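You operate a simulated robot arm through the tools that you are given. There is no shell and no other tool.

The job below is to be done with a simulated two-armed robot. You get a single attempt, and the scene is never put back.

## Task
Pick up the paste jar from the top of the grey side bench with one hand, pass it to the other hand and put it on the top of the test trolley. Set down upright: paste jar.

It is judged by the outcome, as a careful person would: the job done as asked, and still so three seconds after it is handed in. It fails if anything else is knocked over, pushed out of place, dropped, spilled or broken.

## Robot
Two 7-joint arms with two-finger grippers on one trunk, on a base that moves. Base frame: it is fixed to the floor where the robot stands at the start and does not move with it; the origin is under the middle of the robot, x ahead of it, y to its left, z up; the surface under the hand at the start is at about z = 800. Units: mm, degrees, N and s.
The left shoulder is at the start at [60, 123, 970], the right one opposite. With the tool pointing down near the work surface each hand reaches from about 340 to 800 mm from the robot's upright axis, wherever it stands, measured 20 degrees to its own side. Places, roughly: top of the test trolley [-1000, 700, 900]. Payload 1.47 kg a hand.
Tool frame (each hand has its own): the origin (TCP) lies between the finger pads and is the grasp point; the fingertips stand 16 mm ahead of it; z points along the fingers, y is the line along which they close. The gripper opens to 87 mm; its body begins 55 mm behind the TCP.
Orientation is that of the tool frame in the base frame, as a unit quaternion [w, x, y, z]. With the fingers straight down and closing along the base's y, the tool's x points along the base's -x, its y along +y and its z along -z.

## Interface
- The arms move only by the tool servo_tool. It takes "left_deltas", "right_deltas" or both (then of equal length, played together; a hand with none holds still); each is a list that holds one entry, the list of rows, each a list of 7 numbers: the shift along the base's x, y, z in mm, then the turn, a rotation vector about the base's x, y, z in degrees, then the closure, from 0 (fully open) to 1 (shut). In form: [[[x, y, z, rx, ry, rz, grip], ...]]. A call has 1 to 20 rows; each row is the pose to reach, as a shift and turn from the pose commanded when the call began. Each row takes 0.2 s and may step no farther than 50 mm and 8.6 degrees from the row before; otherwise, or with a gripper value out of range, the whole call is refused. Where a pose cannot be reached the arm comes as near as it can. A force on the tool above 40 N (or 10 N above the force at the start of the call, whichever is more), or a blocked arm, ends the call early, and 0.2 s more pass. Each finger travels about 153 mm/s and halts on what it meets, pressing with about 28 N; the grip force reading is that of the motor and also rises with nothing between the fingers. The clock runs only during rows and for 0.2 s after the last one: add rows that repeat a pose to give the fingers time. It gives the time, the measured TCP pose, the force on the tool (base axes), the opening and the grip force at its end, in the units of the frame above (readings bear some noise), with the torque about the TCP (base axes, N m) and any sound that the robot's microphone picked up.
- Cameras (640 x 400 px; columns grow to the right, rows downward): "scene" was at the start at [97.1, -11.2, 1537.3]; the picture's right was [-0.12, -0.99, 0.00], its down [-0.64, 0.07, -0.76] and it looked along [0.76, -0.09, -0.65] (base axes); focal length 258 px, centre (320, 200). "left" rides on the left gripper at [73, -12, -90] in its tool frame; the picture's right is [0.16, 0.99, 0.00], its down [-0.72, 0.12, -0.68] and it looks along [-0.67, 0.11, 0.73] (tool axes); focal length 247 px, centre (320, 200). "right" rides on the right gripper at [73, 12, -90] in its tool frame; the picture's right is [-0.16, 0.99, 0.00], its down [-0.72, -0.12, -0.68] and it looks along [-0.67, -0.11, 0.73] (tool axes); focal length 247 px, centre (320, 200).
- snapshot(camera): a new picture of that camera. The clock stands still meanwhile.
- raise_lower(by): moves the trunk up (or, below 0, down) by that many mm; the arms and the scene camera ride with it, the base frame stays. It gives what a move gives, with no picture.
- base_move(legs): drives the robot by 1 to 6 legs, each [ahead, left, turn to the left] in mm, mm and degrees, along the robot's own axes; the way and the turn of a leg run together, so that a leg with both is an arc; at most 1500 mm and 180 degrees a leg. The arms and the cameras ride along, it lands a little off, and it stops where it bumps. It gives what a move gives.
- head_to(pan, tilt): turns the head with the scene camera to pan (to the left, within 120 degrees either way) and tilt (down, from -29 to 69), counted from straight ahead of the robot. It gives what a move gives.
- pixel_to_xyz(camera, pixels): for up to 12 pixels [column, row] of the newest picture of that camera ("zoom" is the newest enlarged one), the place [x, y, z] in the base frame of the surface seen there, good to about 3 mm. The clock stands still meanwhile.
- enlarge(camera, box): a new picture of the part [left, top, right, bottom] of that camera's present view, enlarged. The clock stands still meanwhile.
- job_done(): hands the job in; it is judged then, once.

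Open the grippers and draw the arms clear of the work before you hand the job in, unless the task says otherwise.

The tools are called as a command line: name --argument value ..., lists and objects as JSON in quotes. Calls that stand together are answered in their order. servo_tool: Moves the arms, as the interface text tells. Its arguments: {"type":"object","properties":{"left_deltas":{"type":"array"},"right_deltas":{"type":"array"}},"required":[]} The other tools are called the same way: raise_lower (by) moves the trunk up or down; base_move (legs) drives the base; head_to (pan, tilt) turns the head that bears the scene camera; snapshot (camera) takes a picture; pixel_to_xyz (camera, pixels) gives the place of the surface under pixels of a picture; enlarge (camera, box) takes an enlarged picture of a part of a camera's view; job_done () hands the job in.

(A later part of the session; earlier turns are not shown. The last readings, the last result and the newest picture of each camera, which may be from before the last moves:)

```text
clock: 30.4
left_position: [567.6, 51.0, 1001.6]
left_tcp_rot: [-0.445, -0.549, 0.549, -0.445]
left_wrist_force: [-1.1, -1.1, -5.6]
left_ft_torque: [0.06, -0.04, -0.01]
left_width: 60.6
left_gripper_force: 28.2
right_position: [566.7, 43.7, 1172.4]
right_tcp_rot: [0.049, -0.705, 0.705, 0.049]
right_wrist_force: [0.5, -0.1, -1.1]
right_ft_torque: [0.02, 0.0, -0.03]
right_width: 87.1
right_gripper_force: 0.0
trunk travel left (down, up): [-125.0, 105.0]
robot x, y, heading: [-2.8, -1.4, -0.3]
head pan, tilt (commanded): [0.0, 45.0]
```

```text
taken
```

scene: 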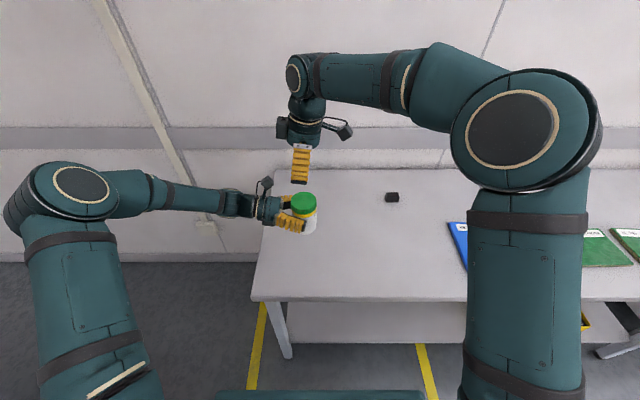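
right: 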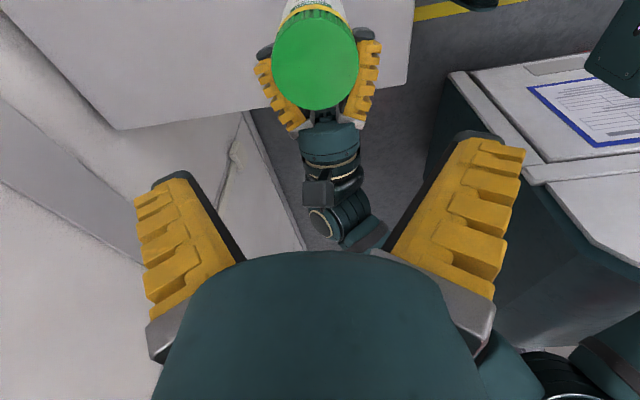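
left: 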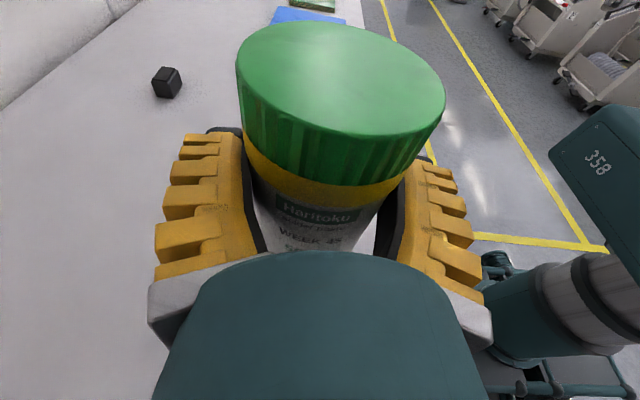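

The right camera sees the lid centred near (315, 62) between the left fingers. I measure the lid from here and from the left camera to fix the jar axis accurately.

pixel_to_xyz --camera "right" --pixels '[[315, 62], [276, 62], [354, 62], [315, 104], [315, 20], [340, 85], [290, 85], [278, 110], [354, 105], [330, 140], [318, 195]]'

pixel_to_xyz --camera "left" --pixels '[[340, 80], [245, 80], [440, 80], [340, 27], [340, 132], [330, 165], [325, 185], [195, 140], [430, 170], [215, 200], [425, 200]]'

```text
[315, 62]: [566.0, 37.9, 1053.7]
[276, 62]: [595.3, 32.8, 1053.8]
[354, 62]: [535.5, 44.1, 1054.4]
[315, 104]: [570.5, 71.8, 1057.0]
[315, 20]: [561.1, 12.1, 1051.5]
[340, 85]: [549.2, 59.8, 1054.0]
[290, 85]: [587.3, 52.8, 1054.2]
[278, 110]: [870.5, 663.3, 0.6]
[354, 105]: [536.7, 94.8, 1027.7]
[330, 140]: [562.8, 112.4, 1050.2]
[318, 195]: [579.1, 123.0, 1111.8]
```

```text
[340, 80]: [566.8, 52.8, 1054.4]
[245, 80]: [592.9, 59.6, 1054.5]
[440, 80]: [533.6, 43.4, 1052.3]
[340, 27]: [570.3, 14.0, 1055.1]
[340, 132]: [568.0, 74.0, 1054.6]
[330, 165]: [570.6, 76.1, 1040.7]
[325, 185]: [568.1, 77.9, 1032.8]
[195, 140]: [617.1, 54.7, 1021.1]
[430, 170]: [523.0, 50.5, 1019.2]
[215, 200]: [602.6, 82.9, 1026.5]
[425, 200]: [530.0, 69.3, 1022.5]
```

All three cameras agree: jar axis at about (566, 43), lid 61 mm wide, top 1054; the left fingers' tops are at 1019–1026. I lower the right hand 90 mm with open fingers straddling the lid along X, then check.

servo_tool --right_deltas '[[[0, 0, -25, 0, 0, 0, 0], [0, 0, -50, 0, 0, 0, 0], [0, 0, -72, 0, 0, 0, 0], [0, 0, -90, 0, 0, 0, 0], [0, 0, -90, 0, 0, 0, 0]]]'

enlarge --camera "scene" --box '[220, 110, 380, 210]'

snapshot --camera "right"

snapshot --camera "left"

```text
clock: 31.6
left_position: [567.7, 51.6, 1001.4]
left_tcp_rot: [0.445, 0.55, -0.549, 0.445]
left_wrist_force: [-0.6, 0.1, -6.2]
left_ft_torque: [0.05, 0.01, -0.04]
left_width: 60.3
left_gripper_force: 27.8
right_position: [565.3, 43.8, 1085.1]
right_tcp_rot: [0.05, -0.705, 0.706, 0.049]
right_wrist_force: [-0.1, 0.0, 0.2]
right_ft_torque: [-0.03, -0.02, 0.01]
right_width: 86.8
right_gripper_force: 0.0
trunk travel left (down, up): [-125.0, 105.0]
robot x, y, heading: [-1.1, -2.1, -0.1]
head pan, tilt (commanded): [0.0, 45.0]
```

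```text
4.00 times, centred on (300, 160) of scene
```

zoom: 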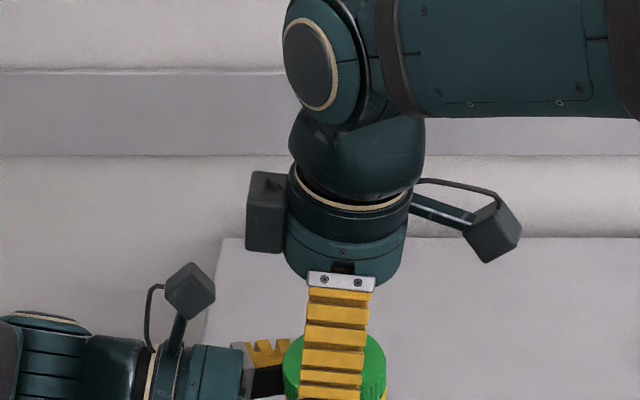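

```text
taken
```

right: 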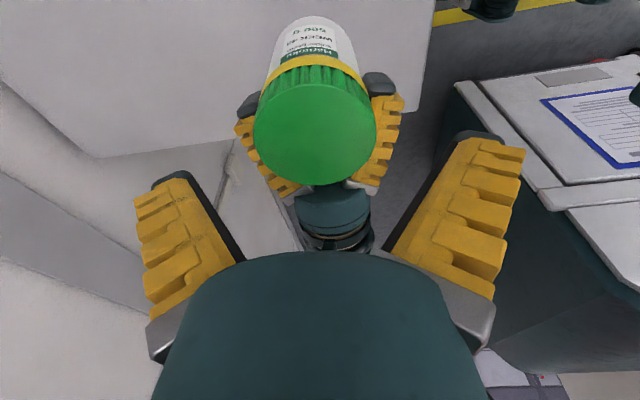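

```text
taken
```

left: 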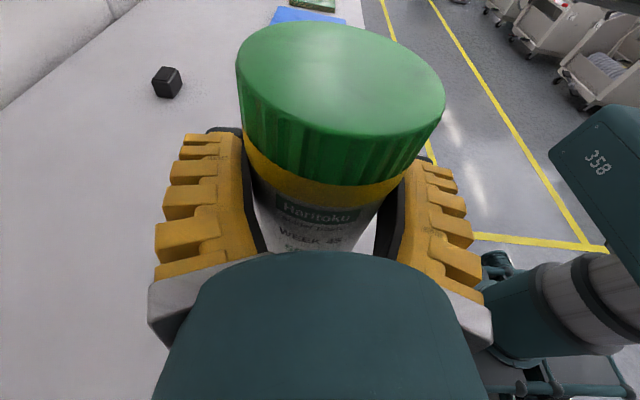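

The right fingers straddle the lid and everything is aligned; the right hand's block at zoom (268, 212) is above and to the right of the left camera at (190, 290). I check that gap in numbers before the last 41 mm.

pixel_to_xyz --camera "zoom" --pixels '[[250, 245], [250, 190], [275, 245], [212, 290], [205, 275], [190, 268], [195, 310], [340, 280], [335, 390], [290, 370], [230, 340]]'

```text
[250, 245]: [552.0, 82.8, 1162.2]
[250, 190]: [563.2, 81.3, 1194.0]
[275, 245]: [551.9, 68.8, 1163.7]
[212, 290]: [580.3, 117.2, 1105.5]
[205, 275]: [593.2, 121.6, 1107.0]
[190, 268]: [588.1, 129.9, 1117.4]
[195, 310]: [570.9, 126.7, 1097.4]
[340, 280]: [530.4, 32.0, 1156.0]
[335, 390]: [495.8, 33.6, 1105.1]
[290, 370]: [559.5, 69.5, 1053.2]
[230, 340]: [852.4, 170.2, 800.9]
```

The block ends at y ≈ 84 and the left camera begins at y ≈ 116, a 30 mm gap. I lower the right hand the last 41 mm to z ≈ 1044, still open.

servo_tool --right_deltas '[[[0, 0, -12, 0, 0, 0, 0], [0, 0, -24, 0, 0, 0, 0], [0, 0, -34, 0, 0, 0, 0], [0, 0, -41, 0, 0, 0, 0], [0, 0, -41, 0, 0, 0, 0]]]'

enlarge --camera "scene" --box '[220, 130, 380, 230]'

snapshot --camera "right"

snapshot --camera "left"

```text
clock: 32.8
left_position: [567.6, 52.3, 1001.3]
left_tcp_rot: [0.445, 0.55, -0.549, 0.445]
left_wrist_force: [-0.6, -0.4, -5.4]
left_ft_torque: [0.06, -0.01, 0.04]
left_width: 60.2
left_gripper_force: 27.9
right_position: [564.5, 42.4, 1043.4]
right_tcp_rot: [0.05, -0.705, 0.706, 0.049]
right_wrist_force: [-0.3, -0.2, 0.1]
right_ft_torque: [0.03, 0.0, 0.0]
right_width: 86.9
right_gripper_force: 0.0
trunk travel left (down, up): [-125.0, 105.0]
robot x, y, heading: [-0.3, 2.8, 0.1]
head pan, tilt (commanded): [0.0, 45.0]
```

```text
4.00 times, centred on (300, 180) of scene
```

zoom: 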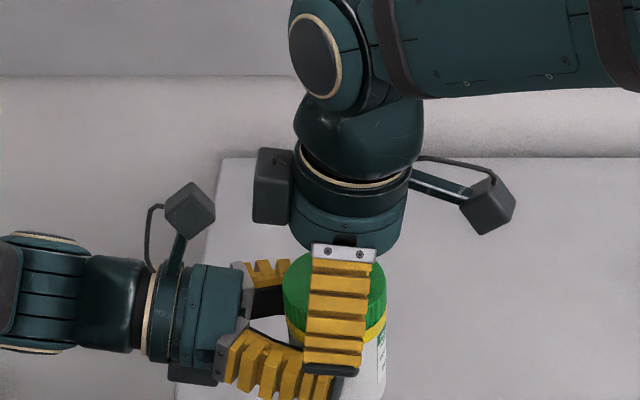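

```text
taken
```

right: 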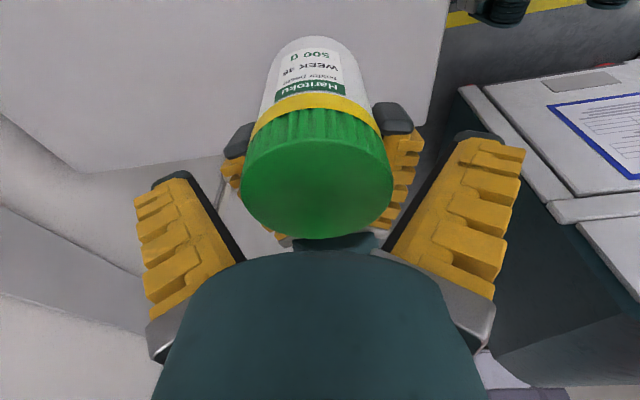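

```text
taken
```

left: 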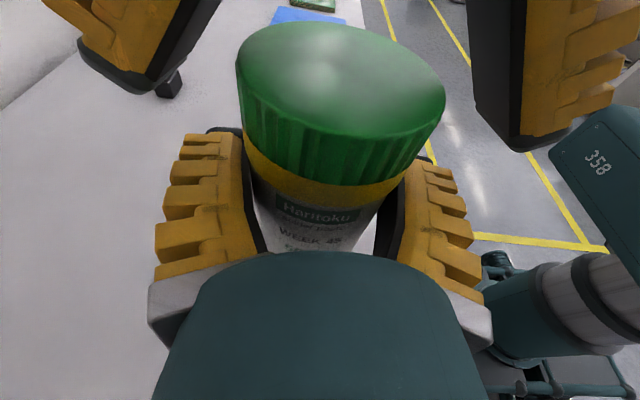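

Both right fingers straddle the lid (left picture: fingertips at (130, 80) and (520, 140)), with no contact. I close the right gripper on the lid while the left keeps holding.

servo_tool --right_deltas '[[[0, 0, 0, 0, 0, 0, 0.2], [0, 0, 0, 0, 0, 0, 0.3], [0, 0, 0, 0, 0, 0, 1], [0, 0, 0, 0, 0, 0, 1], [0, 0, 0, 0, 0, 0, 1]]]'

enlarge --camera "scene" --box '[220, 130, 380, 230]'

snapshot --camera "right"

snapshot --camera "left"

```text
clock: 34.0
left_position: [567.8, 51.0, 1001.3]
left_tcp_rot: [-0.447, -0.548, 0.55, -0.445]
left_wrist_force: [-13.2, -1.5, 1.9]
left_ft_torque: [0.19, -0.45, -0.03]
left_width: 60.5
left_gripper_force: 28.1
right_position: [566.8, 42.9, 1044.5]
right_tcp_rot: [-0.05, 0.706, -0.705, -0.049]
right_wrist_force: [13.1, 2.7, -1.9]
right_ft_torque: [-0.19, -0.1, -0.07]
right_width: 65.1
right_gripper_force: 27.9
trunk travel left (down, up): [-125.0, 105.0]
robot x, y, heading: [-3.6, 2.8, -0.1]
head pan, tilt (commanded): [0.0, 45.0]
```

```text
4.00 times, centred on (300, 180) of scene
```

zoom: 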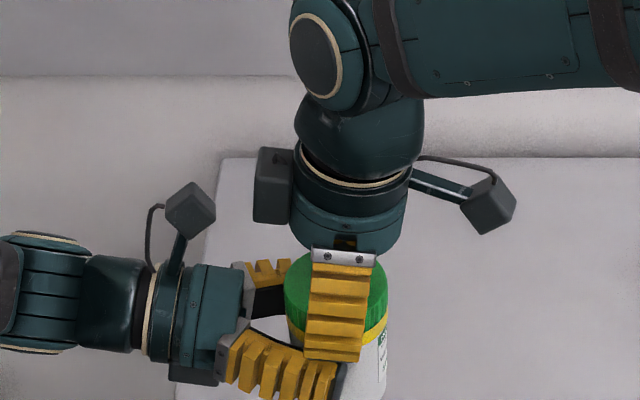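

```text
taken
```

right: 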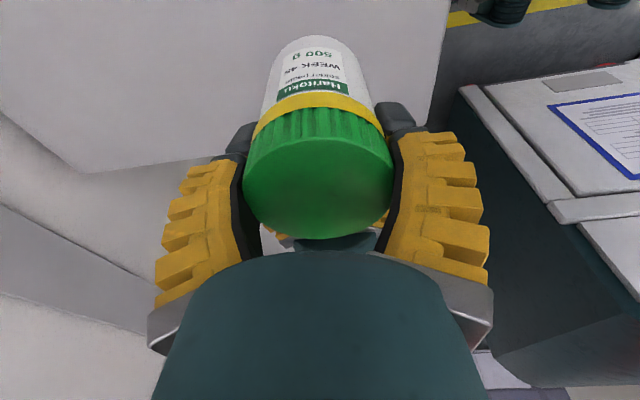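

```text
taken
```

left: 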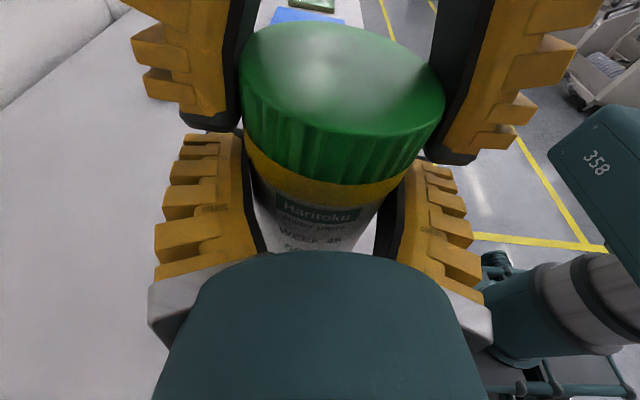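

The right gripper now holds the lid (65.1 mm, 27.9 N), with an internal side force of about 13 N along X between the hands. I shift the right hand 1.5 mm in +X to ease that before the left lets go.

servo_tool --right_deltas '[[[1.0, 0, 0, 0, 0, 0, 1], [1.5, 0, 0, 0, 0, 0, 1], [1.5, 0, 0, 0, 0, 0, 1]]]'

```text
clock: 34.8
left_position: [568.2, 51.9, 1001.7]
left_tcp_rot: [0.445, 0.55, -0.549, 0.445]
left_wrist_force: [-8.8, 1.9, 4.5]
left_ft_torque: [-0.14, -0.29, -0.09]
left_width: 60.3
left_gripper_force: 27.4
right_position: [566.1, 43.1, 1044.2]
right_tcp_rot: [-0.048, 0.706, -0.705, -0.05]
right_wrist_force: [9.4, -1.4, -4.3]
right_ft_torque: [-0.01, -0.11, 0.03]
right_width: 65.3
right_gripper_force: 27.9
trunk travel left (down, up): [-125.0, 105.0]
robot x, y, heading: [-3.3, -0.6, 0.0]
head pan, tilt (commanded): [0.0, 45.0]
```

The side force fell to about 9 N; I ease it by another 2.5 mm in +X.

servo_tool --right_deltas '[[[1.2, 0, 0, 0, 0, 0, 1], [2.5, 0, 0, 0, 0, 0, 1], [2.5, 0, 0, 0, 0, 0, 1]]]'

```text
clock: 35.6
left_position: [567.0, 51.9, 1001.7]
left_tcp_rot: [0.444, 0.551, -0.549, 0.445]
left_wrist_force: [7.0, 2.6, 1.8]
left_ft_torque: [0.01, 0.57, 0.06]
left_width: 60.5
left_gripper_force: 28.1
right_position: [568.6, 43.5, 1044.5]
right_tcp_rot: [0.048, -0.705, 0.706, 0.051]
right_wrist_force: [-6.6, -2.0, -2.8]
right_ft_torque: [-0.13, -0.25, 0.0]
right_width: 65.6
right_gripper_force: 28.3
trunk travel left (down, up): [-125.0, 105.0]
robot x, y, heading: [1.4, 2.1, -0.3]
head pan, tilt (commanded): [0.0, 45.0]
```

The force has reversed to about 7 N, so I go back 1 mm to balance it, then open the left gripper while the right hand holds.

servo_tool --right_deltas '[[[-0.6, 0, 0, 0, 0, 0, 1], [-1.1, 0, 0, 0, 0, 0, 1], [-1.1, 0, 0, 0, 0, 0, 1]]]'

servo_tool --left_deltas '[[[0, 0, 0, 0, 0, 0, 0.25], [0, 0, 0, 0, 0, 0, 0.15], [0, 0, 0, 0, 0, 0, 0], [0, 0, 0, 0, 0, 0, 0]]]'

enlarge --camera "scene" --box '[220, 130, 380, 230]'

snapshot --camera "left"

```text
clock: 36.4
left_position: [567.3, 51.8, 1000.5]
left_tcp_rot: [0.445, 0.55, -0.549, 0.445]
left_wrist_force: [9.7, 3.0, 1.2]
left_ft_torque: [0.06, 0.55, 0.09]
left_width: 60.6
left_gripper_force: 27.5
right_position: [568.3, 42.3, 1043.1]
right_tcp_rot: [-0.049, 0.705, -0.705, -0.05]
right_wrist_force: [-11.0, -3.0, -2.6]
right_ft_torque: [-0.26, -0.12, 0.01]
right_width: 65.5
right_gripper_force: 27.8
trunk travel left (down, up): [-125.0, 105.0]
robot x, y, heading: [-1.6, 2.9, 0.3]
head pan, tilt (commanded): [0.0, 45.0]
```

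```text
clock: 37.4
left_position: [567.5, 51.8, 1002.2]
left_tcp_rot: [-0.445, -0.55, 0.55, -0.445]
left_wrist_force: [0.0, 0.1, 0.5]
left_ft_torque: [0.0, 0.01, 0.01]
left_width: 87.0
left_gripper_force: 0.0
right_position: [568.3, 43.5, 1042.9]
right_tcp_rot: [-0.049, 0.706, -0.705, -0.049]
right_wrist_force: [-0.3, -0.2, -0.2]
right_ft_torque: [0.02, -0.01, 0.02]
right_width: 65.4
right_gripper_force: 28.1
trunk travel left (down, up): [-125.0, 105.0]
robot x, y, heading: [0.4, 1.0, -0.0]
head pan, tilt (commanded): [0.0, 45.0]
```

```text
4.00 times, centred on (300, 180) of scene
```

zoom: 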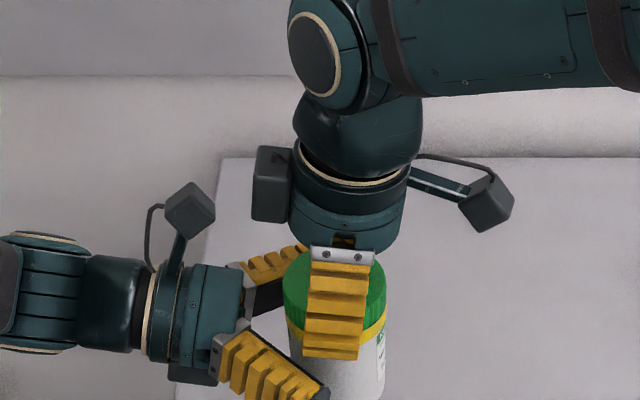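

```text
taken
```

left: 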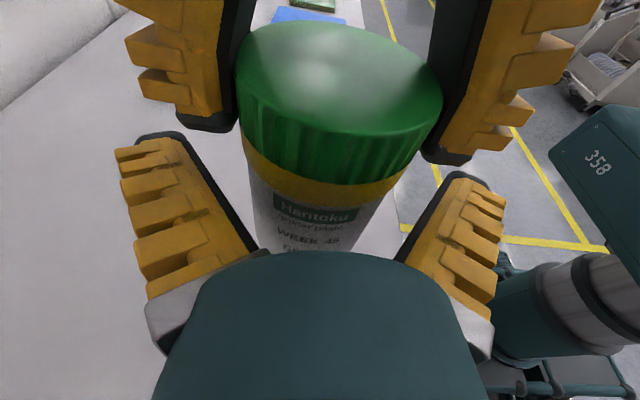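

The left gripper is open (87 mm) and the jar stays between the right fingers. I withdraw the left hand straight back in +Y, away from the jar, and watch the right hand's load.

servo_tool --left_deltas '[[[0, 20, 0, 0, 0, 0, 0], [0, 45, 0, 0, 0, 0, 0], [0, 70, 0, 0, 0, 0, 0], [0, 95, 0, 0, 0, 0, 0], [0, 120, 0, 0, 0, 0, 0], [0, 140, 0, 0, 0, 0, 0], [0, 140, 0, 0, 0, 0, 0]]]'

snapshot --camera "scene"

snapshot --camera "left"

snapshot --camera "right"

```text
clock: 39.0
left_position: [568.5, 192.5, 1000.2]
left_tcp_rot: [0.446, 0.549, -0.549, 0.445]
left_wrist_force: [-0.1, 0.6, 0.6]
left_ft_torque: [0.0, 0.01, 0.03]
left_width: 87.2
left_gripper_force: 0.0
right_position: [568.8, 43.2, 1042.2]
right_tcp_rot: [0.05, -0.705, 0.706, 0.049]
right_wrist_force: [0.5, -0.5, 0.0]
right_ft_torque: [0.01, 0.0, 0.02]
right_width: 65.5
right_gripper_force: 27.9
trunk travel left (down, up): [-125.0, 105.0]
robot x, y, heading: [-0.6, -1.0, 0.2]
head pan, tilt (commanded): [0.0, 45.0]
```

```text
taken
```

scene: 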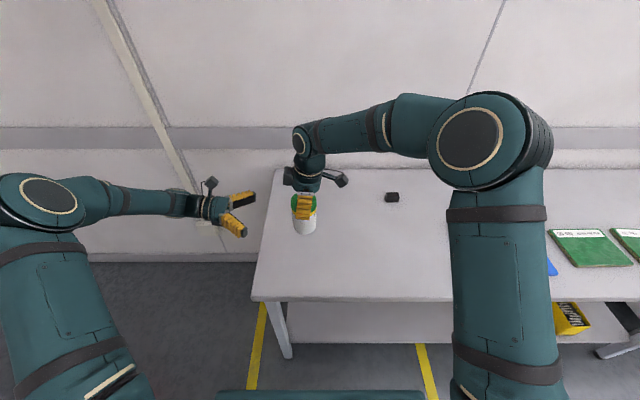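

```text
taken
```

left: 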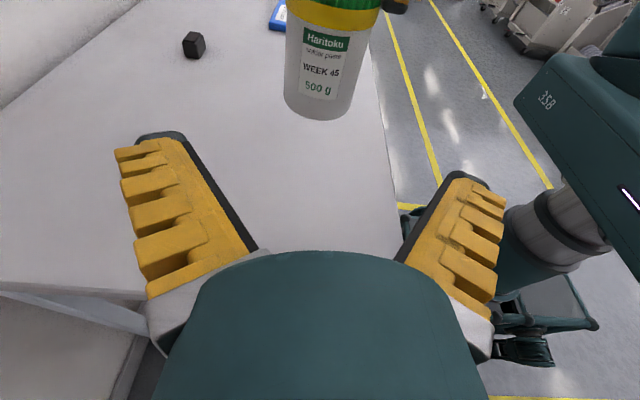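

```text
taken
```

right: 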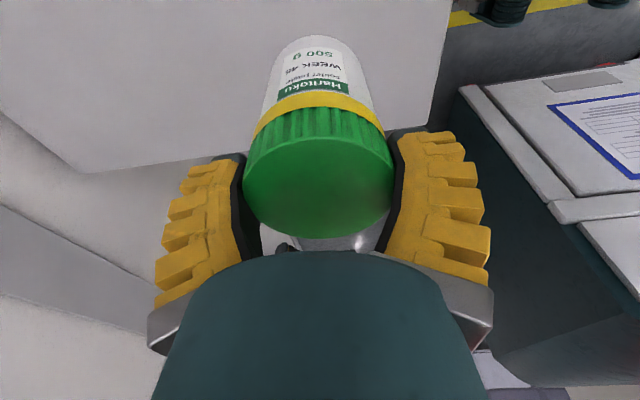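

The jar hangs from the right hand and the left hand is clear. I check that the jar is upright and truly in the air by measuring its body and bottom in the left picture.

pixel_to_xyz --camera "left" --pixels '[[325, 20], [322, 60], [320, 105], [292, 40], [290, 90], [372, 40], [352, 90], [318, 125]]'

pixel_to_xyz --camera "scene" --pixels '[[305, 230], [305, 222], [305, 234], [295, 225], [313, 225], [304, 197], [304, 215]]'

enlarge --camera "scene" --box '[240, 150, 370, 250]'

```text
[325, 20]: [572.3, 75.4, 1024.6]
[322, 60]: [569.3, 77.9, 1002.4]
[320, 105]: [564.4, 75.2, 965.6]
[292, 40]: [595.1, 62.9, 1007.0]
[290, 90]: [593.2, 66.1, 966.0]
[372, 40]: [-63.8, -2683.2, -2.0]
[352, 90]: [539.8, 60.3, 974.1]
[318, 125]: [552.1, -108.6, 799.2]
```

```text
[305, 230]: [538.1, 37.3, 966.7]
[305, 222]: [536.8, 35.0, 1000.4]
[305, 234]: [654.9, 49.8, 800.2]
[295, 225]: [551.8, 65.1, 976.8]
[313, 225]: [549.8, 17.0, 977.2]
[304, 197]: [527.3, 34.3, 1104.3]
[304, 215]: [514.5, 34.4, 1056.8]
```

```text
4.00 times, centred on (305, 200) of scene
```

zoom: 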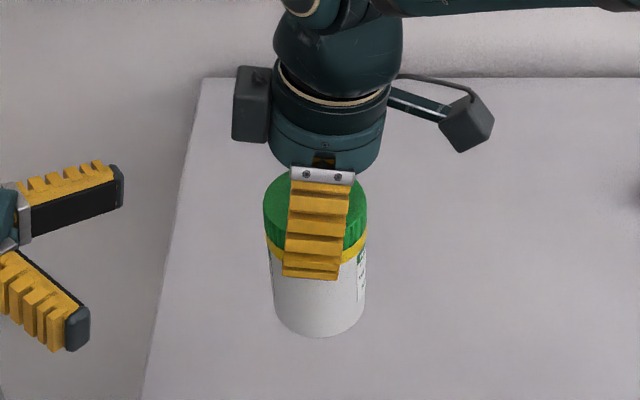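

The jar is upright in the right hand: body side at y ≈ 75–78 all the way down, bottom near z 946, bench at 800. I fold the left hand back out of the way, moving it left and back while turning the fingers down again.

servo_tool --left_deltas '[[[-10, 20, 5, 0, 0, 0, 0], [-20, 40, 10, 7.8, 0, 0, 0], [-30, 55, 15, 15.6, 0, 0, 0], [-40, 70, 20, 23.4, 0, 0, 0], [-50, 80, 25, 31.2, 0, 0, 0], [-60, 90, 30, 39, 0, 0, 0], [-70, 95, 35, 46.8, 0, 0, 0], [-80, 100, 40, 54.6, 0, 0, 0], [-90, 105, 45, 62.4, 0, 0, 0], [-100, 110, 50, 70.2, 0, 0, 0], [-110, 110, 50, 78, 0, 0, 0], [-110, 110, 50, 78, 0, 0, 0]]]'

snapshot --camera "scene"

```text
clock: 41.6
left_position: [457.6, 301.7, 1050.6]
left_tcp_rot: [0.0, -0.706, 0.708, 0.0]
left_wrist_force: [-0.3, 0.2, -0.4]
left_ft_torque: [-0.01, -0.01, -0.03]
left_width: 87.1
left_gripper_force: 0.1
right_position: [568.7, 43.4, 1043.7]
right_tcp_rot: [0.049, -0.705, 0.706, 0.049]
right_wrist_force: [-0.7, 0.1, 0.2]
right_ft_torque: [0.0, -0.02, -0.01]
right_width: 65.6
right_gripper_force: 28.0
trunk travel left (down, up): [-125.0, 105.0]
robot x, y, heading: [-0.5, -0.7, 0.1]
head pan, tilt (commanded): [0.0, 45.0]
```

```text
taken
```

scene: 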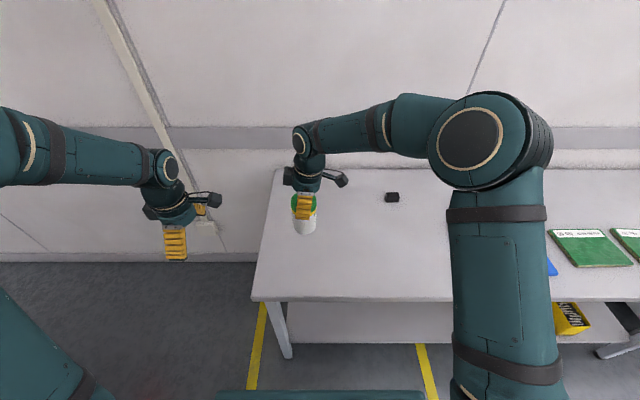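

The left hand is clear, pointing down at (175, 240). I turn both hands back by -90° about the vertical (the jar stays upright) and draw them in to a compact carrying pose.

servo_tool --left_deltas '[[[-5, 0, 3, 0, 0, -8.2, 0], [-10, 0, 6, 0, 0, -16.4, 0], [-15, 0, 9, 0, 0, -24.5, 0], [-20, 0, 12, 0, 0, -32.7, 0], [-25, 0, 15, 0, 0, -40.9, 0], [-30, 0, 18, 0, 0, -49.1, 0], [-35, 0, 21, 0, 0, -57.3, 0], [-40, 0, 24, 0, 0, -65.5, 0], [-45, 0, 27, 0, 0, -73.6, 0], [-50, 0, 30, 0, 0, -81.8, 0], [-55, 0, 30, 0, 0, -90, 0], [-55, 0, 30, 0, 0, -90, 0]]]' --right_deltas '[[[-6, -13, 2, 0, 0, -8.2, 1], [-12, -26, 4, 0, 0, -16.4, 1], [-18, -39, 6, 0, 0, -24.5, 1], [-24, -52, 8, 0, 0, -32.7, 1], [-30, -65, 10, 0, 0, -40.9, 1], [-36, -78, 12, 0, 0, -49.1, 1], [-42, -91, 14, 0, 0, -57.3, 1], [-48, -104, 16, 0, 0, -65.5, 1], [-54, -117, 18, 0, 0, -73.6, 1], [-60, -130, 20, 0, 0, -81.8, 1], [-66, -143, 20, 0, 0, -90, 1], [-66, -143, 20, 0, 0, -90, 1]]]'

snapshot --camera "scene"

snapshot --camera "right"

```text
clock: 44.2
left_position: [402.8, 303.8, 1080.8]
left_tcp_rot: [0.0, 0.001, 1.0, 0.0]
left_wrist_force: [-0.4, -1.0, -0.5]
left_ft_torque: [0.05, -0.03, 0.04]
left_width: 86.9
left_gripper_force: 0.1
right_position: [503.2, -99.7, 1062.9]
right_tcp_rot: [0.07, 0.001, 0.998, 0.0]
right_wrist_force: [0.2, -0.3, -5.6]
right_ft_torque: [0.01, 0.01, 0.01]
right_width: 65.6
right_gripper_force: 28.3
trunk travel left (down, up): [-125.0, 105.0]
robot x, y, heading: [-3.7, 0.1, -0.1]
head pan, tilt (commanded): [0.0, 45.0]
```

```text
taken
```

scene: 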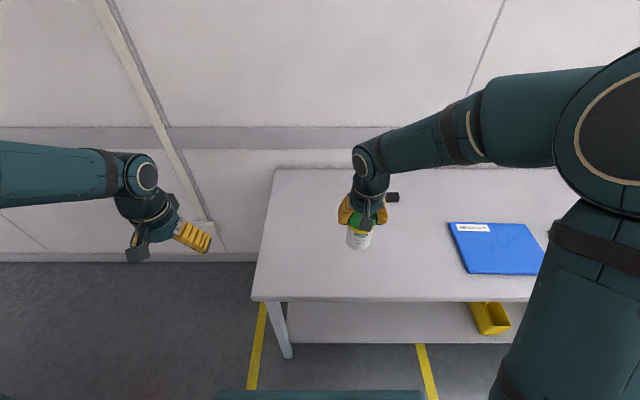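

```text
taken
```

right: 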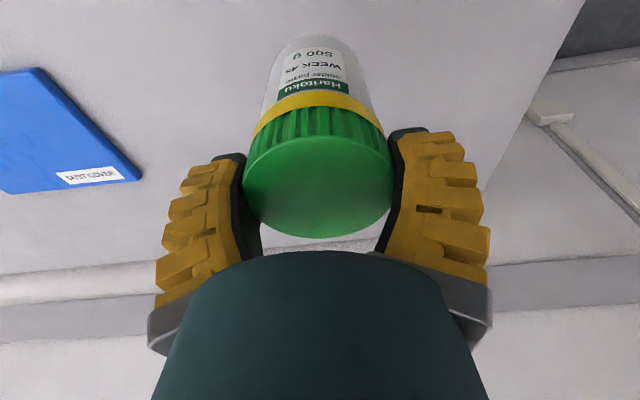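

The right hand's load reads -5.6 N, the jar is upright at (358, 232), and both arms are compact. I drive back from the bench, about 1000 mm back and 250 mm to the right, keeping the heading.

base_move --legs '[[-500, -100, 0], [-500, -150, 0]]'

head_to --pan 90 --tilt 35

snapshot --camera "scene"

```text
clock: 49.7
left_position: [-575.7, 50.6, 1079.5]
left_tcp_rot: [0.001, -0.004, 1.0, -0.001]
left_wrist_force: [0.6, -0.2, 0.0]
left_ft_torque: [0.0, 0.02, 0.0]
left_width: 87.0
left_gripper_force: 0.1
right_position: [-473.3, -351.8, 1062.2]
right_tcp_rot: [0.07, -0.004, 0.998, 0.001]
right_wrist_force: [-0.3, -0.4, -5.3]
right_ft_torque: [0.01, 0.02, 0.0]
right_width: 65.4
right_gripper_force: 28.2
trunk travel left (down, up): [-125.0, 105.0]
robot x, y, heading: [-977.5, -255.3, 0.7]
head pan, tilt (commanded): [0.0, 45.0]
```

```text
clock: 51.4
left_position: [-575.4, 49.9, 1079.3]
left_tcp_rot: [0.0, -0.004, 1.0, 0.0]
left_wrist_force: [-0.3, -0.6, 0.0]
left_ft_torque: [-0.01, -0.02, 0.05]
left_width: 87.2
left_gripper_force: 0.0
right_position: [-472.2, -351.9, 1061.9]
right_tcp_rot: [0.069, -0.004, 0.998, 0.001]
right_wrist_force: [-0.7, -0.1, -4.8]
right_ft_torque: [0.01, 0.01, -0.01]
right_width: 65.6
right_gripper_force: 28.3
trunk travel left (down, up): [-125.0, 105.0]
robot x, y, heading: [-973.5, -254.9, 0.3]
head pan, tilt (commanded): [90.0, 35.0]
```

```text
taken
```

scene: 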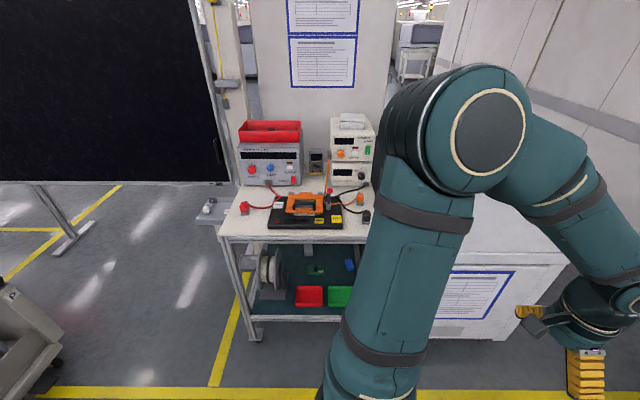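

The trolley is in view at (300, 210): power supplies at the back, a black fixture in the middle, leads and knobs around. I turn the robot 90° left to face it, well clear at this distance, and look again.

base_move --legs '[[0, 0, 90]]'

head_to --pan 0 --tilt 35

snapshot --camera "scene"

enlarge --camera "scene" --box '[200, 80, 440, 230]'

```text
clock: 55.7
left_position: [-1302.1, 127.1, 1080.1]
left_tcp_rot: [0.0, 0.729, -0.684, 0.0]
left_wrist_force: [-0.5, -0.6, 0.1]
left_ft_torque: [0.02, -0.01, -0.01]
left_width: 87.0
left_gripper_force: 0.1
right_position: [-907.6, 252.2, 1062.8]
right_tcp_rot: [-0.048, 0.727, -0.683, -0.05]
right_wrist_force: [-0.1, 1.3, -5.4]
right_ft_torque: [0.01, 0.0, 0.03]
right_width: 65.6
right_gripper_force: 27.7
trunk travel left (down, up): [-125.0, 105.0]
robot x, y, heading: [-979.2, -255.0, 93.7]
head pan, tilt (commanded): [90.0, 35.0]
```

```text
clock: 57.4
left_position: [-1302.6, 127.2, 1080.4]
left_tcp_rot: [-0.001, 0.73, -0.683, -0.001]
left_wrist_force: [0.0, 0.6, -0.4]
left_ft_torque: [-0.01, 0.01, -0.01]
left_width: 86.9
left_gripper_force: 0.0
right_position: [-907.6, 251.2, 1063.6]
right_tcp_rot: [-0.048, 0.728, -0.682, -0.051]
right_wrist_force: [0.1, -0.3, -4.6]
right_ft_torque: [0.01, 0.01, 0.0]
right_width: 65.6
right_gripper_force: 27.9
trunk travel left (down, up): [-125.0, 105.0]
robot x, y, heading: [-972.4, -254.8, 93.3]
head pan, tilt (commanded): [0.0, 35.0]
```

```text
taken
```

scene: 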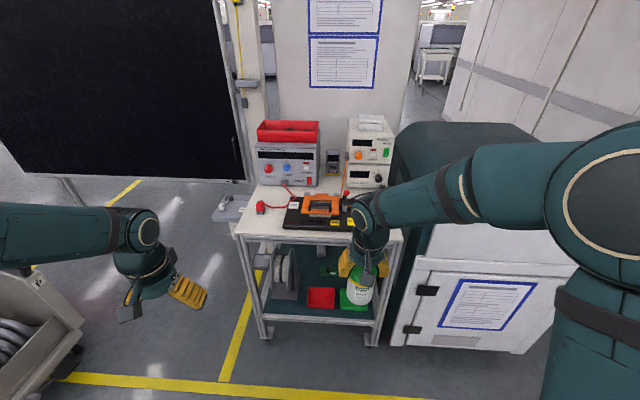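

```text
2.67 times, centred on (320, 155) of scene
```

zoom: 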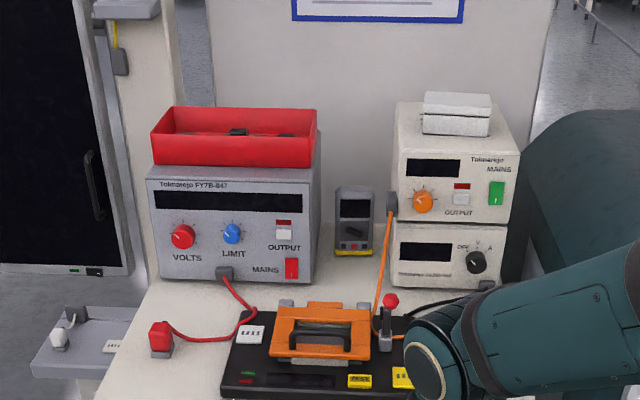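

The right arm hides the right half of the trolley top. I move the right hand 230 mm to the robot's right (world +x) and a bit back, staying in free space, to see the trolley top.

servo_tool --right_deltas '[[[38, -5, 0, 0, 0, 0, 1], [76, -10, 0, 0, 0, 0, 1], [114, -15, 0, 0, 0, 0, 1], [152, -20, 0, 0, 0, 0, 1], [190, -25, 0, 0, 0, 0, 1], [230, -30, 0, 0, 0, 0, 1], [230, -30, 0, 0, 0, 0, 1]]]'

snapshot --camera "scene"

enlarge --camera "scene" --box '[220, 110, 420, 250]'

```text
clock: 59.0
left_position: [-1304.6, 127.8, 1080.0]
left_tcp_rot: [0.0, 0.73, -0.684, 0.0]
left_wrist_force: [-1.1, 0.3, 0.5]
left_ft_torque: [-0.03, 0.01, -0.04]
left_width: 87.4
left_gripper_force: 0.1
right_position: [-677.5, 220.3, 1063.1]
right_tcp_rot: [-0.048, 0.727, -0.683, -0.051]
right_wrist_force: [-0.5, -0.7, -6.1]
right_ft_torque: [-0.01, 0.01, 0.01]
right_width: 65.4
right_gripper_force: 28.4
trunk travel left (down, up): [-125.0, 105.0]
robot x, y, heading: [-975.5, -254.5, 93.8]
head pan, tilt (commanded): [0.0, 35.0]
```

```text
taken
```

scene: 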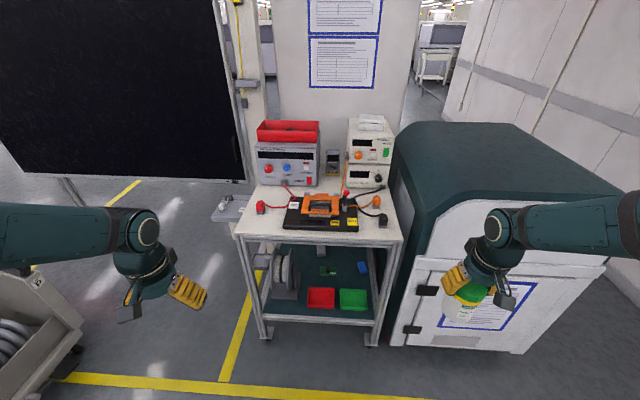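

```text
2.86 times, centred on (320, 180) of scene
```

zoom: 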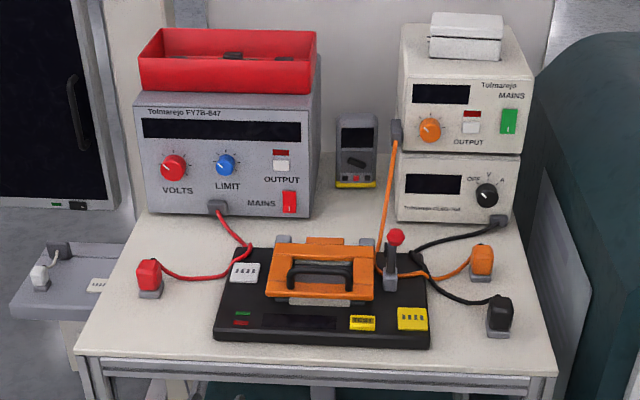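

The trolley top is now visible. The clearest free patch is the front-left, around zoom (140, 320), between the left edge, the red plug at (150, 278) and the black fixture; I measure it and its neighbours.

pixel_to_xyz --camera "zoom" --pixels '[[78, 352], [140, 330], [205, 345], [150, 297], [150, 262], [216, 335], [232, 255], [110, 280], [125, 250], [200, 290], [150, 345], [180, 240]]'

pixel_to_xyz --camera "zoom" --pixels '[[470, 350], [550, 370], [432, 345], [430, 325], [500, 335], [500, 300], [480, 270], [540, 320], [450, 315], [398, 235], [290, 345], [170, 278]]'

```text
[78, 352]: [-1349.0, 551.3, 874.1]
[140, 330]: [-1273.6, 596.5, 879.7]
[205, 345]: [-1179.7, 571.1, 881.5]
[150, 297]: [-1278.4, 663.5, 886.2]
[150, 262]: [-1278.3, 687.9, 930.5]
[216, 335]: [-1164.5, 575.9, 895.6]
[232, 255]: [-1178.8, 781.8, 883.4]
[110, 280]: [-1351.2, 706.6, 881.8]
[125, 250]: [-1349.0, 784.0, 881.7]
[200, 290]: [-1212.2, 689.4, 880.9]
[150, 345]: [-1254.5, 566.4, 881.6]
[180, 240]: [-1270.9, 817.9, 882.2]
```

```text
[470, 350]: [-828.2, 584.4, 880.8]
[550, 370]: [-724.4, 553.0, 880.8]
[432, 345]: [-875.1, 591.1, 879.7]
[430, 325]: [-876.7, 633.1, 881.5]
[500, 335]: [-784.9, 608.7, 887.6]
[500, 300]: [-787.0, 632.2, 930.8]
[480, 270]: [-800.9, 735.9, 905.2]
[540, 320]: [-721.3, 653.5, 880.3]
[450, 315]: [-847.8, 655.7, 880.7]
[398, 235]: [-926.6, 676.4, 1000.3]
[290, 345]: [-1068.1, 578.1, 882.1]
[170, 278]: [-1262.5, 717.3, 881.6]
```

A patch about 190 mm wide and 110 mm deep lies free; the spot (-1235, 612) leaves roughly 25–40 mm to the red plug, the fixture and the front edge. I check the obstacles on the left (board, side tray, cart) before driving over.

pixel_to_xyz --camera "scene" --pixels '[[243, 178], [20, 175], [120, 200], [75, 205], [230, 210], [215, 215], [40, 275], [80, 320], [50, 350], [20, 330], [70, 345], [240, 150]]'

head_to --pan 55 --tilt 35

snapshot --camera "scene"

```text
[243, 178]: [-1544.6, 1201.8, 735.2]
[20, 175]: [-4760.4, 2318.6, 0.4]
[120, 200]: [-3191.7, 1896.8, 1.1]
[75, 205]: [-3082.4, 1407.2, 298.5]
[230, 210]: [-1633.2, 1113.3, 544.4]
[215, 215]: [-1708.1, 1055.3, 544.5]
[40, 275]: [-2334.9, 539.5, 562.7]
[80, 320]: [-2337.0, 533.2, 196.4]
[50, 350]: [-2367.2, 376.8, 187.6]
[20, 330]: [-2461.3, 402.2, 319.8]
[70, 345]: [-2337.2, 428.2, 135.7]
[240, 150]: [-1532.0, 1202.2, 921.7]
```

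```text
clock: 60.2
left_position: [-1302.3, 127.7, 1079.9]
left_tcp_rot: [0.0, 0.729, -0.684, 0.0]
left_wrist_force: [0.1, 0.7, 0.8]
left_ft_torque: [0.01, 0.0, 0.04]
left_width: 86.8
left_gripper_force: 0.1
right_position: [-676.8, 219.6, 1063.8]
right_tcp_rot: [-0.048, 0.728, -0.682, -0.051]
right_wrist_force: [0.6, -1.0, -5.9]
right_ft_torque: [-0.01, 0.02, -0.04]
right_width: 65.8
right_gripper_force: 28.0
trunk travel left (down, up): [-125.0, 105.0]
robot x, y, heading: [-976.6, -253.8, 93.6]
head pan, tilt (commanded): [55.0, 35.0]
```

```text
taken
```

scene: 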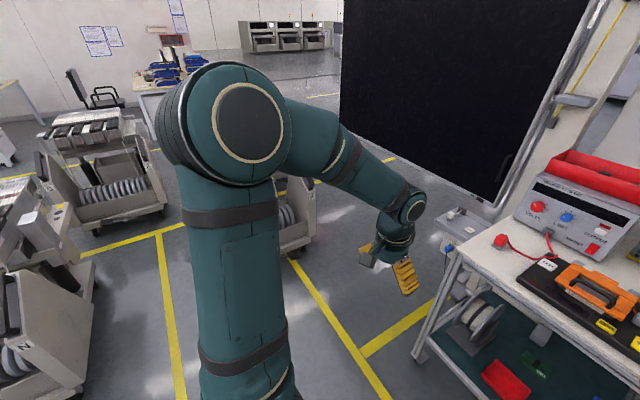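

The left side is clear: the board stands at y ≈ 1200, the side tray beyond y = 1055, the cart at x ≈ -2337. I straighten the heading by -3.6° and drive 360 mm to the robot's left, still 250 mm back from the working distance.

base_move --legs '[[0, 0, -3.6], [0, 360, 0]]'

head_to --pan 0 --tilt 40

snapshot --camera "scene"

```text
clock: 64.3
left_position: [-1635.6, 147.5, 1080.5]
left_tcp_rot: [0.0, -0.707, 0.707, 0.0]
left_wrist_force: [0.2, 0.5, 0.2]
left_ft_torque: [0.02, 0.03, 0.0]
left_width: 87.1
left_gripper_force: 0.1
right_position: [-1006.4, 198.6, 1063.6]
right_tcp_rot: [0.05, -0.705, 0.706, 0.05]
right_wrist_force: [-0.7, -0.1, -4.8]
right_ft_torque: [-0.01, -0.01, 0.01]
right_width: 65.4
right_gripper_force: 28.5
trunk travel left (down, up): [-125.0, 105.0]
robot x, y, heading: [-1335.2, -256.8, 90.0]
head pan, tilt (commanded): [55.0, 35.0]
```

```text
clock: 65.6
left_position: [-1635.9, 147.0, 1081.2]
left_tcp_rot: [0.001, -0.707, 0.707, 0.001]
left_wrist_force: [-0.5, -0.1, -0.2]
left_ft_torque: [0.0, 0.0, 0.01]
left_width: 86.9
left_gripper_force: 0.0
right_position: [-1005.9, 199.7, 1062.5]
right_tcp_rot: [0.048, -0.705, 0.706, 0.049]
right_wrist_force: [0.0, 0.1, -5.7]
right_ft_torque: [-0.01, 0.03, -0.02]
right_width: 65.3
right_gripper_force: 27.8
trunk travel left (down, up): [-125.0, 105.0]
robot x, y, heading: [-1333.4, -255.6, 89.9]
head pan, tilt (commanded): [0.0, 40.0]
```

```text
taken
```

scene: 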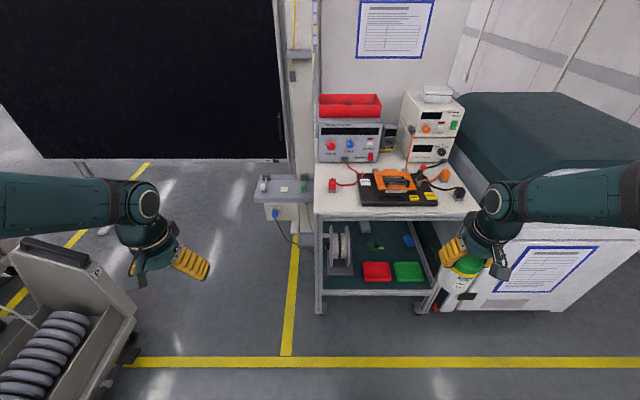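

The robot is at (-1334, -256), heading 90°, facing the trolley. I bring the right hand with the jar in front, to x ≈ -1225, before driving ahead.

servo_tool --right_deltas '[[[-37, 0, 0, 0, 0, 0, 1], [-74, 0, 0, 0, 0, 0, 1], [-111, 0, 0, 0, 0, 0, 1], [-148, 0, 0, 0, 0, 0, 1], [-185, 0, 0, 0, 0, 0, 1], [-222, 0, 0, 0, 0, 0, 1], [-222, 0, 0, 0, 0, 0, 1]]]'

snapshot --camera "scene"

snapshot --camera "right"

```text
clock: 67.2
left_position: [-1635.1, 147.2, 1080.8]
left_tcp_rot: [-0.001, -0.707, 0.707, 0.0]
left_wrist_force: [-0.1, 0.5, -0.8]
left_ft_torque: [0.01, 0.02, 0.04]
left_width: 86.8
left_gripper_force: 0.1
right_position: [-1226.5, 200.5, 1062.9]
right_tcp_rot: [0.048, -0.705, 0.706, 0.049]
right_wrist_force: [0.5, -1.3, -5.3]
right_ft_torque: [-0.02, 0.0, 0.02]
right_width: 65.6
right_gripper_force: 27.7
trunk travel left (down, up): [-125.0, 105.0]
robot x, y, heading: [-1334.9, -253.2, 90.2]
head pan, tilt (commanded): [0.0, 40.0]
```

```text
taken
```

scene: 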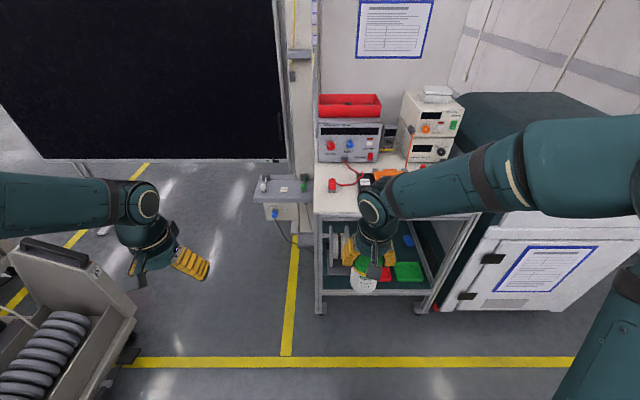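

```text
taken
```

right: 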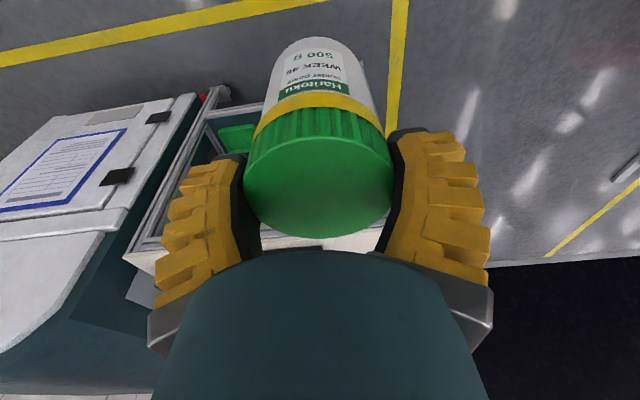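

The jar is now straight ahead of the trolley's front-left patch. I check how far the right elbow and the cart on the left reach before driving ahead.

pixel_to_xyz --camera "scene" --pixels '[[600, 200], [635, 165], [560, 130], [480, 180], [630, 300], [580, 390], [120, 290], [130, 355], [20, 200], [110, 200]]'

pixel_to_xyz --camera "right" --pixels '[[318, 185], [250, 185], [388, 185], [318, 230], [318, 140], [315, 60], [265, 100], [370, 100]]'

```text
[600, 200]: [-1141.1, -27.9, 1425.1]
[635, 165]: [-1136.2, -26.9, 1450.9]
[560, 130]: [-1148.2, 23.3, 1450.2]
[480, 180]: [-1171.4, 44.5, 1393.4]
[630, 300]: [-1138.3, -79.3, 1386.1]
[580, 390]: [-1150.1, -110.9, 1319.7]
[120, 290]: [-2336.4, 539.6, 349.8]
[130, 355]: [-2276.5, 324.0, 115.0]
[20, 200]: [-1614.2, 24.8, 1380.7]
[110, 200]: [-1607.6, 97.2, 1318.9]
```

```text
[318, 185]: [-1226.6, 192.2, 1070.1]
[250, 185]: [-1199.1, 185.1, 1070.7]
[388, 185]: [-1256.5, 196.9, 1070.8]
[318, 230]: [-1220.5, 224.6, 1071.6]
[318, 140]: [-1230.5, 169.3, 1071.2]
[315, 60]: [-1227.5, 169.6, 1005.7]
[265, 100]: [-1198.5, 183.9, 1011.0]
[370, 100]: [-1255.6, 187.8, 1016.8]
```

The elbow is high (z ≈ 1440) and well inboard, so the way is clear; the jar's lid top is at 1071, so its bottom is at about 964, 83 mm above the trolley top. I drive 240 mm ahead.

base_move --legs '[[240, 0, 0]]'

head_to --pan -5 --tilt 50

snapshot --camera "scene"

snapshot --camera "right"

snapshot --camera "left"

```text
clock: 68.9
left_position: [-1639.5, 380.1, 1080.1]
left_tcp_rot: [0.001, 0.709, -0.706, 0.001]
left_wrist_force: [-1.2, 0.2, -0.9]
left_ft_torque: [-0.05, -0.04, 0.0]
left_width: 87.2
left_gripper_force: 0.0
right_position: [-1228.9, 435.6, 1062.7]
right_tcp_rot: [-0.049, 0.707, -0.704, -0.049]
right_wrist_force: [-1.2, 0.9, -6.5]
right_ft_torque: [0.01, 0.0, 0.03]
right_width: 65.9
right_gripper_force: 27.9
trunk travel left (down, up): [-125.0, 105.0]
robot x, y, heading: [-1335.4, -20.4, 90.1]
head pan, tilt (commanded): [0.0, 40.0]
```

```text
clock: 69.7
left_position: [-1638.2, 380.0, 1080.7]
left_tcp_rot: [-0.001, 0.708, -0.706, 0.0]
left_wrist_force: [-0.2, 0.4, -0.3]
left_ft_torque: [-0.02, 0.03, -0.02]
left_width: 86.9
left_gripper_force: 0.1
right_position: [-1229.0, 434.2, 1061.5]
right_tcp_rot: [-0.049, 0.707, -0.704, -0.049]
right_wrist_force: [-0.2, 0.0, -5.9]
right_ft_torque: [0.01, 0.01, 0.0]
right_width: 65.8
right_gripper_force: 27.5
trunk travel left (down, up): [-125.0, 105.0]
robot x, y, heading: [-1332.6, -20.2, 90.0]
head pan, tilt (commanded): [-5.0, 50.0]
```

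```text
taken
```

scene: 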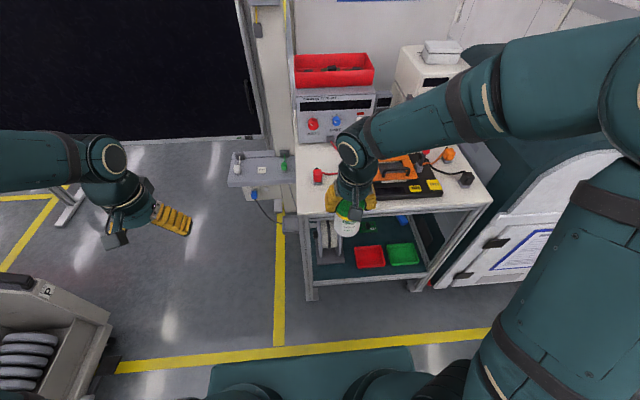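

```text
taken
```

right: 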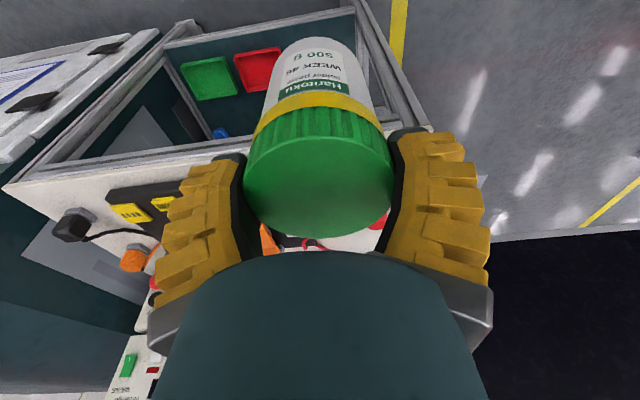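

```text
taken
```

left: 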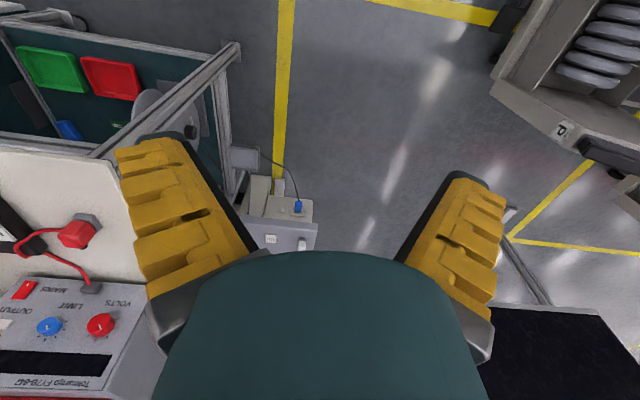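

The left hand's camera also sees the trolley's left corner and the red plug at (78, 232). I measure the patch with the scene and left cameras.

pixel_to_xyz --camera "left" --pixels '[[78, 232], [60, 238], [95, 225], [40, 180], [90, 185], [100, 162], [5, 160], [20, 210], [60, 205], [120, 215], [10, 205], [75, 250]]'

enlarge --camera "scene" --box '[270, 120, 430, 240]'

```text
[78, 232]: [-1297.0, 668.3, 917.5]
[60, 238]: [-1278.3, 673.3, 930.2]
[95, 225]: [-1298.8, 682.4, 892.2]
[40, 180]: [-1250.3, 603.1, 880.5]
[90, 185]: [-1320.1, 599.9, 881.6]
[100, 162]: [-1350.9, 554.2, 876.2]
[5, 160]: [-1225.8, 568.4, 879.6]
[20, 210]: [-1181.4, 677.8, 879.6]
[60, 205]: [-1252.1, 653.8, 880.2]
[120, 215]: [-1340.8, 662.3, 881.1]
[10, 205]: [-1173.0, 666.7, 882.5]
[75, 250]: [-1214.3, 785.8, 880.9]
```

```text
3.33 times, centred on (350, 180) of scene
```

zoom: 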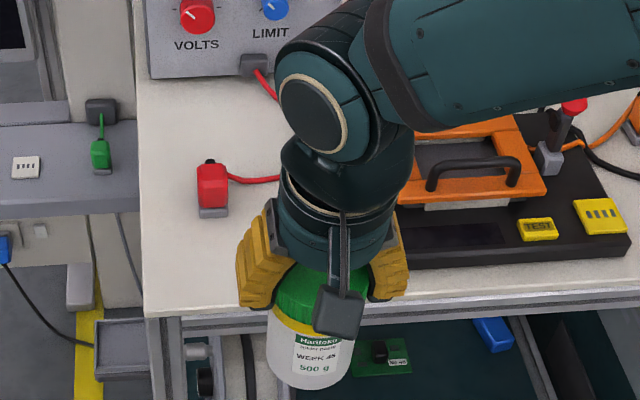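

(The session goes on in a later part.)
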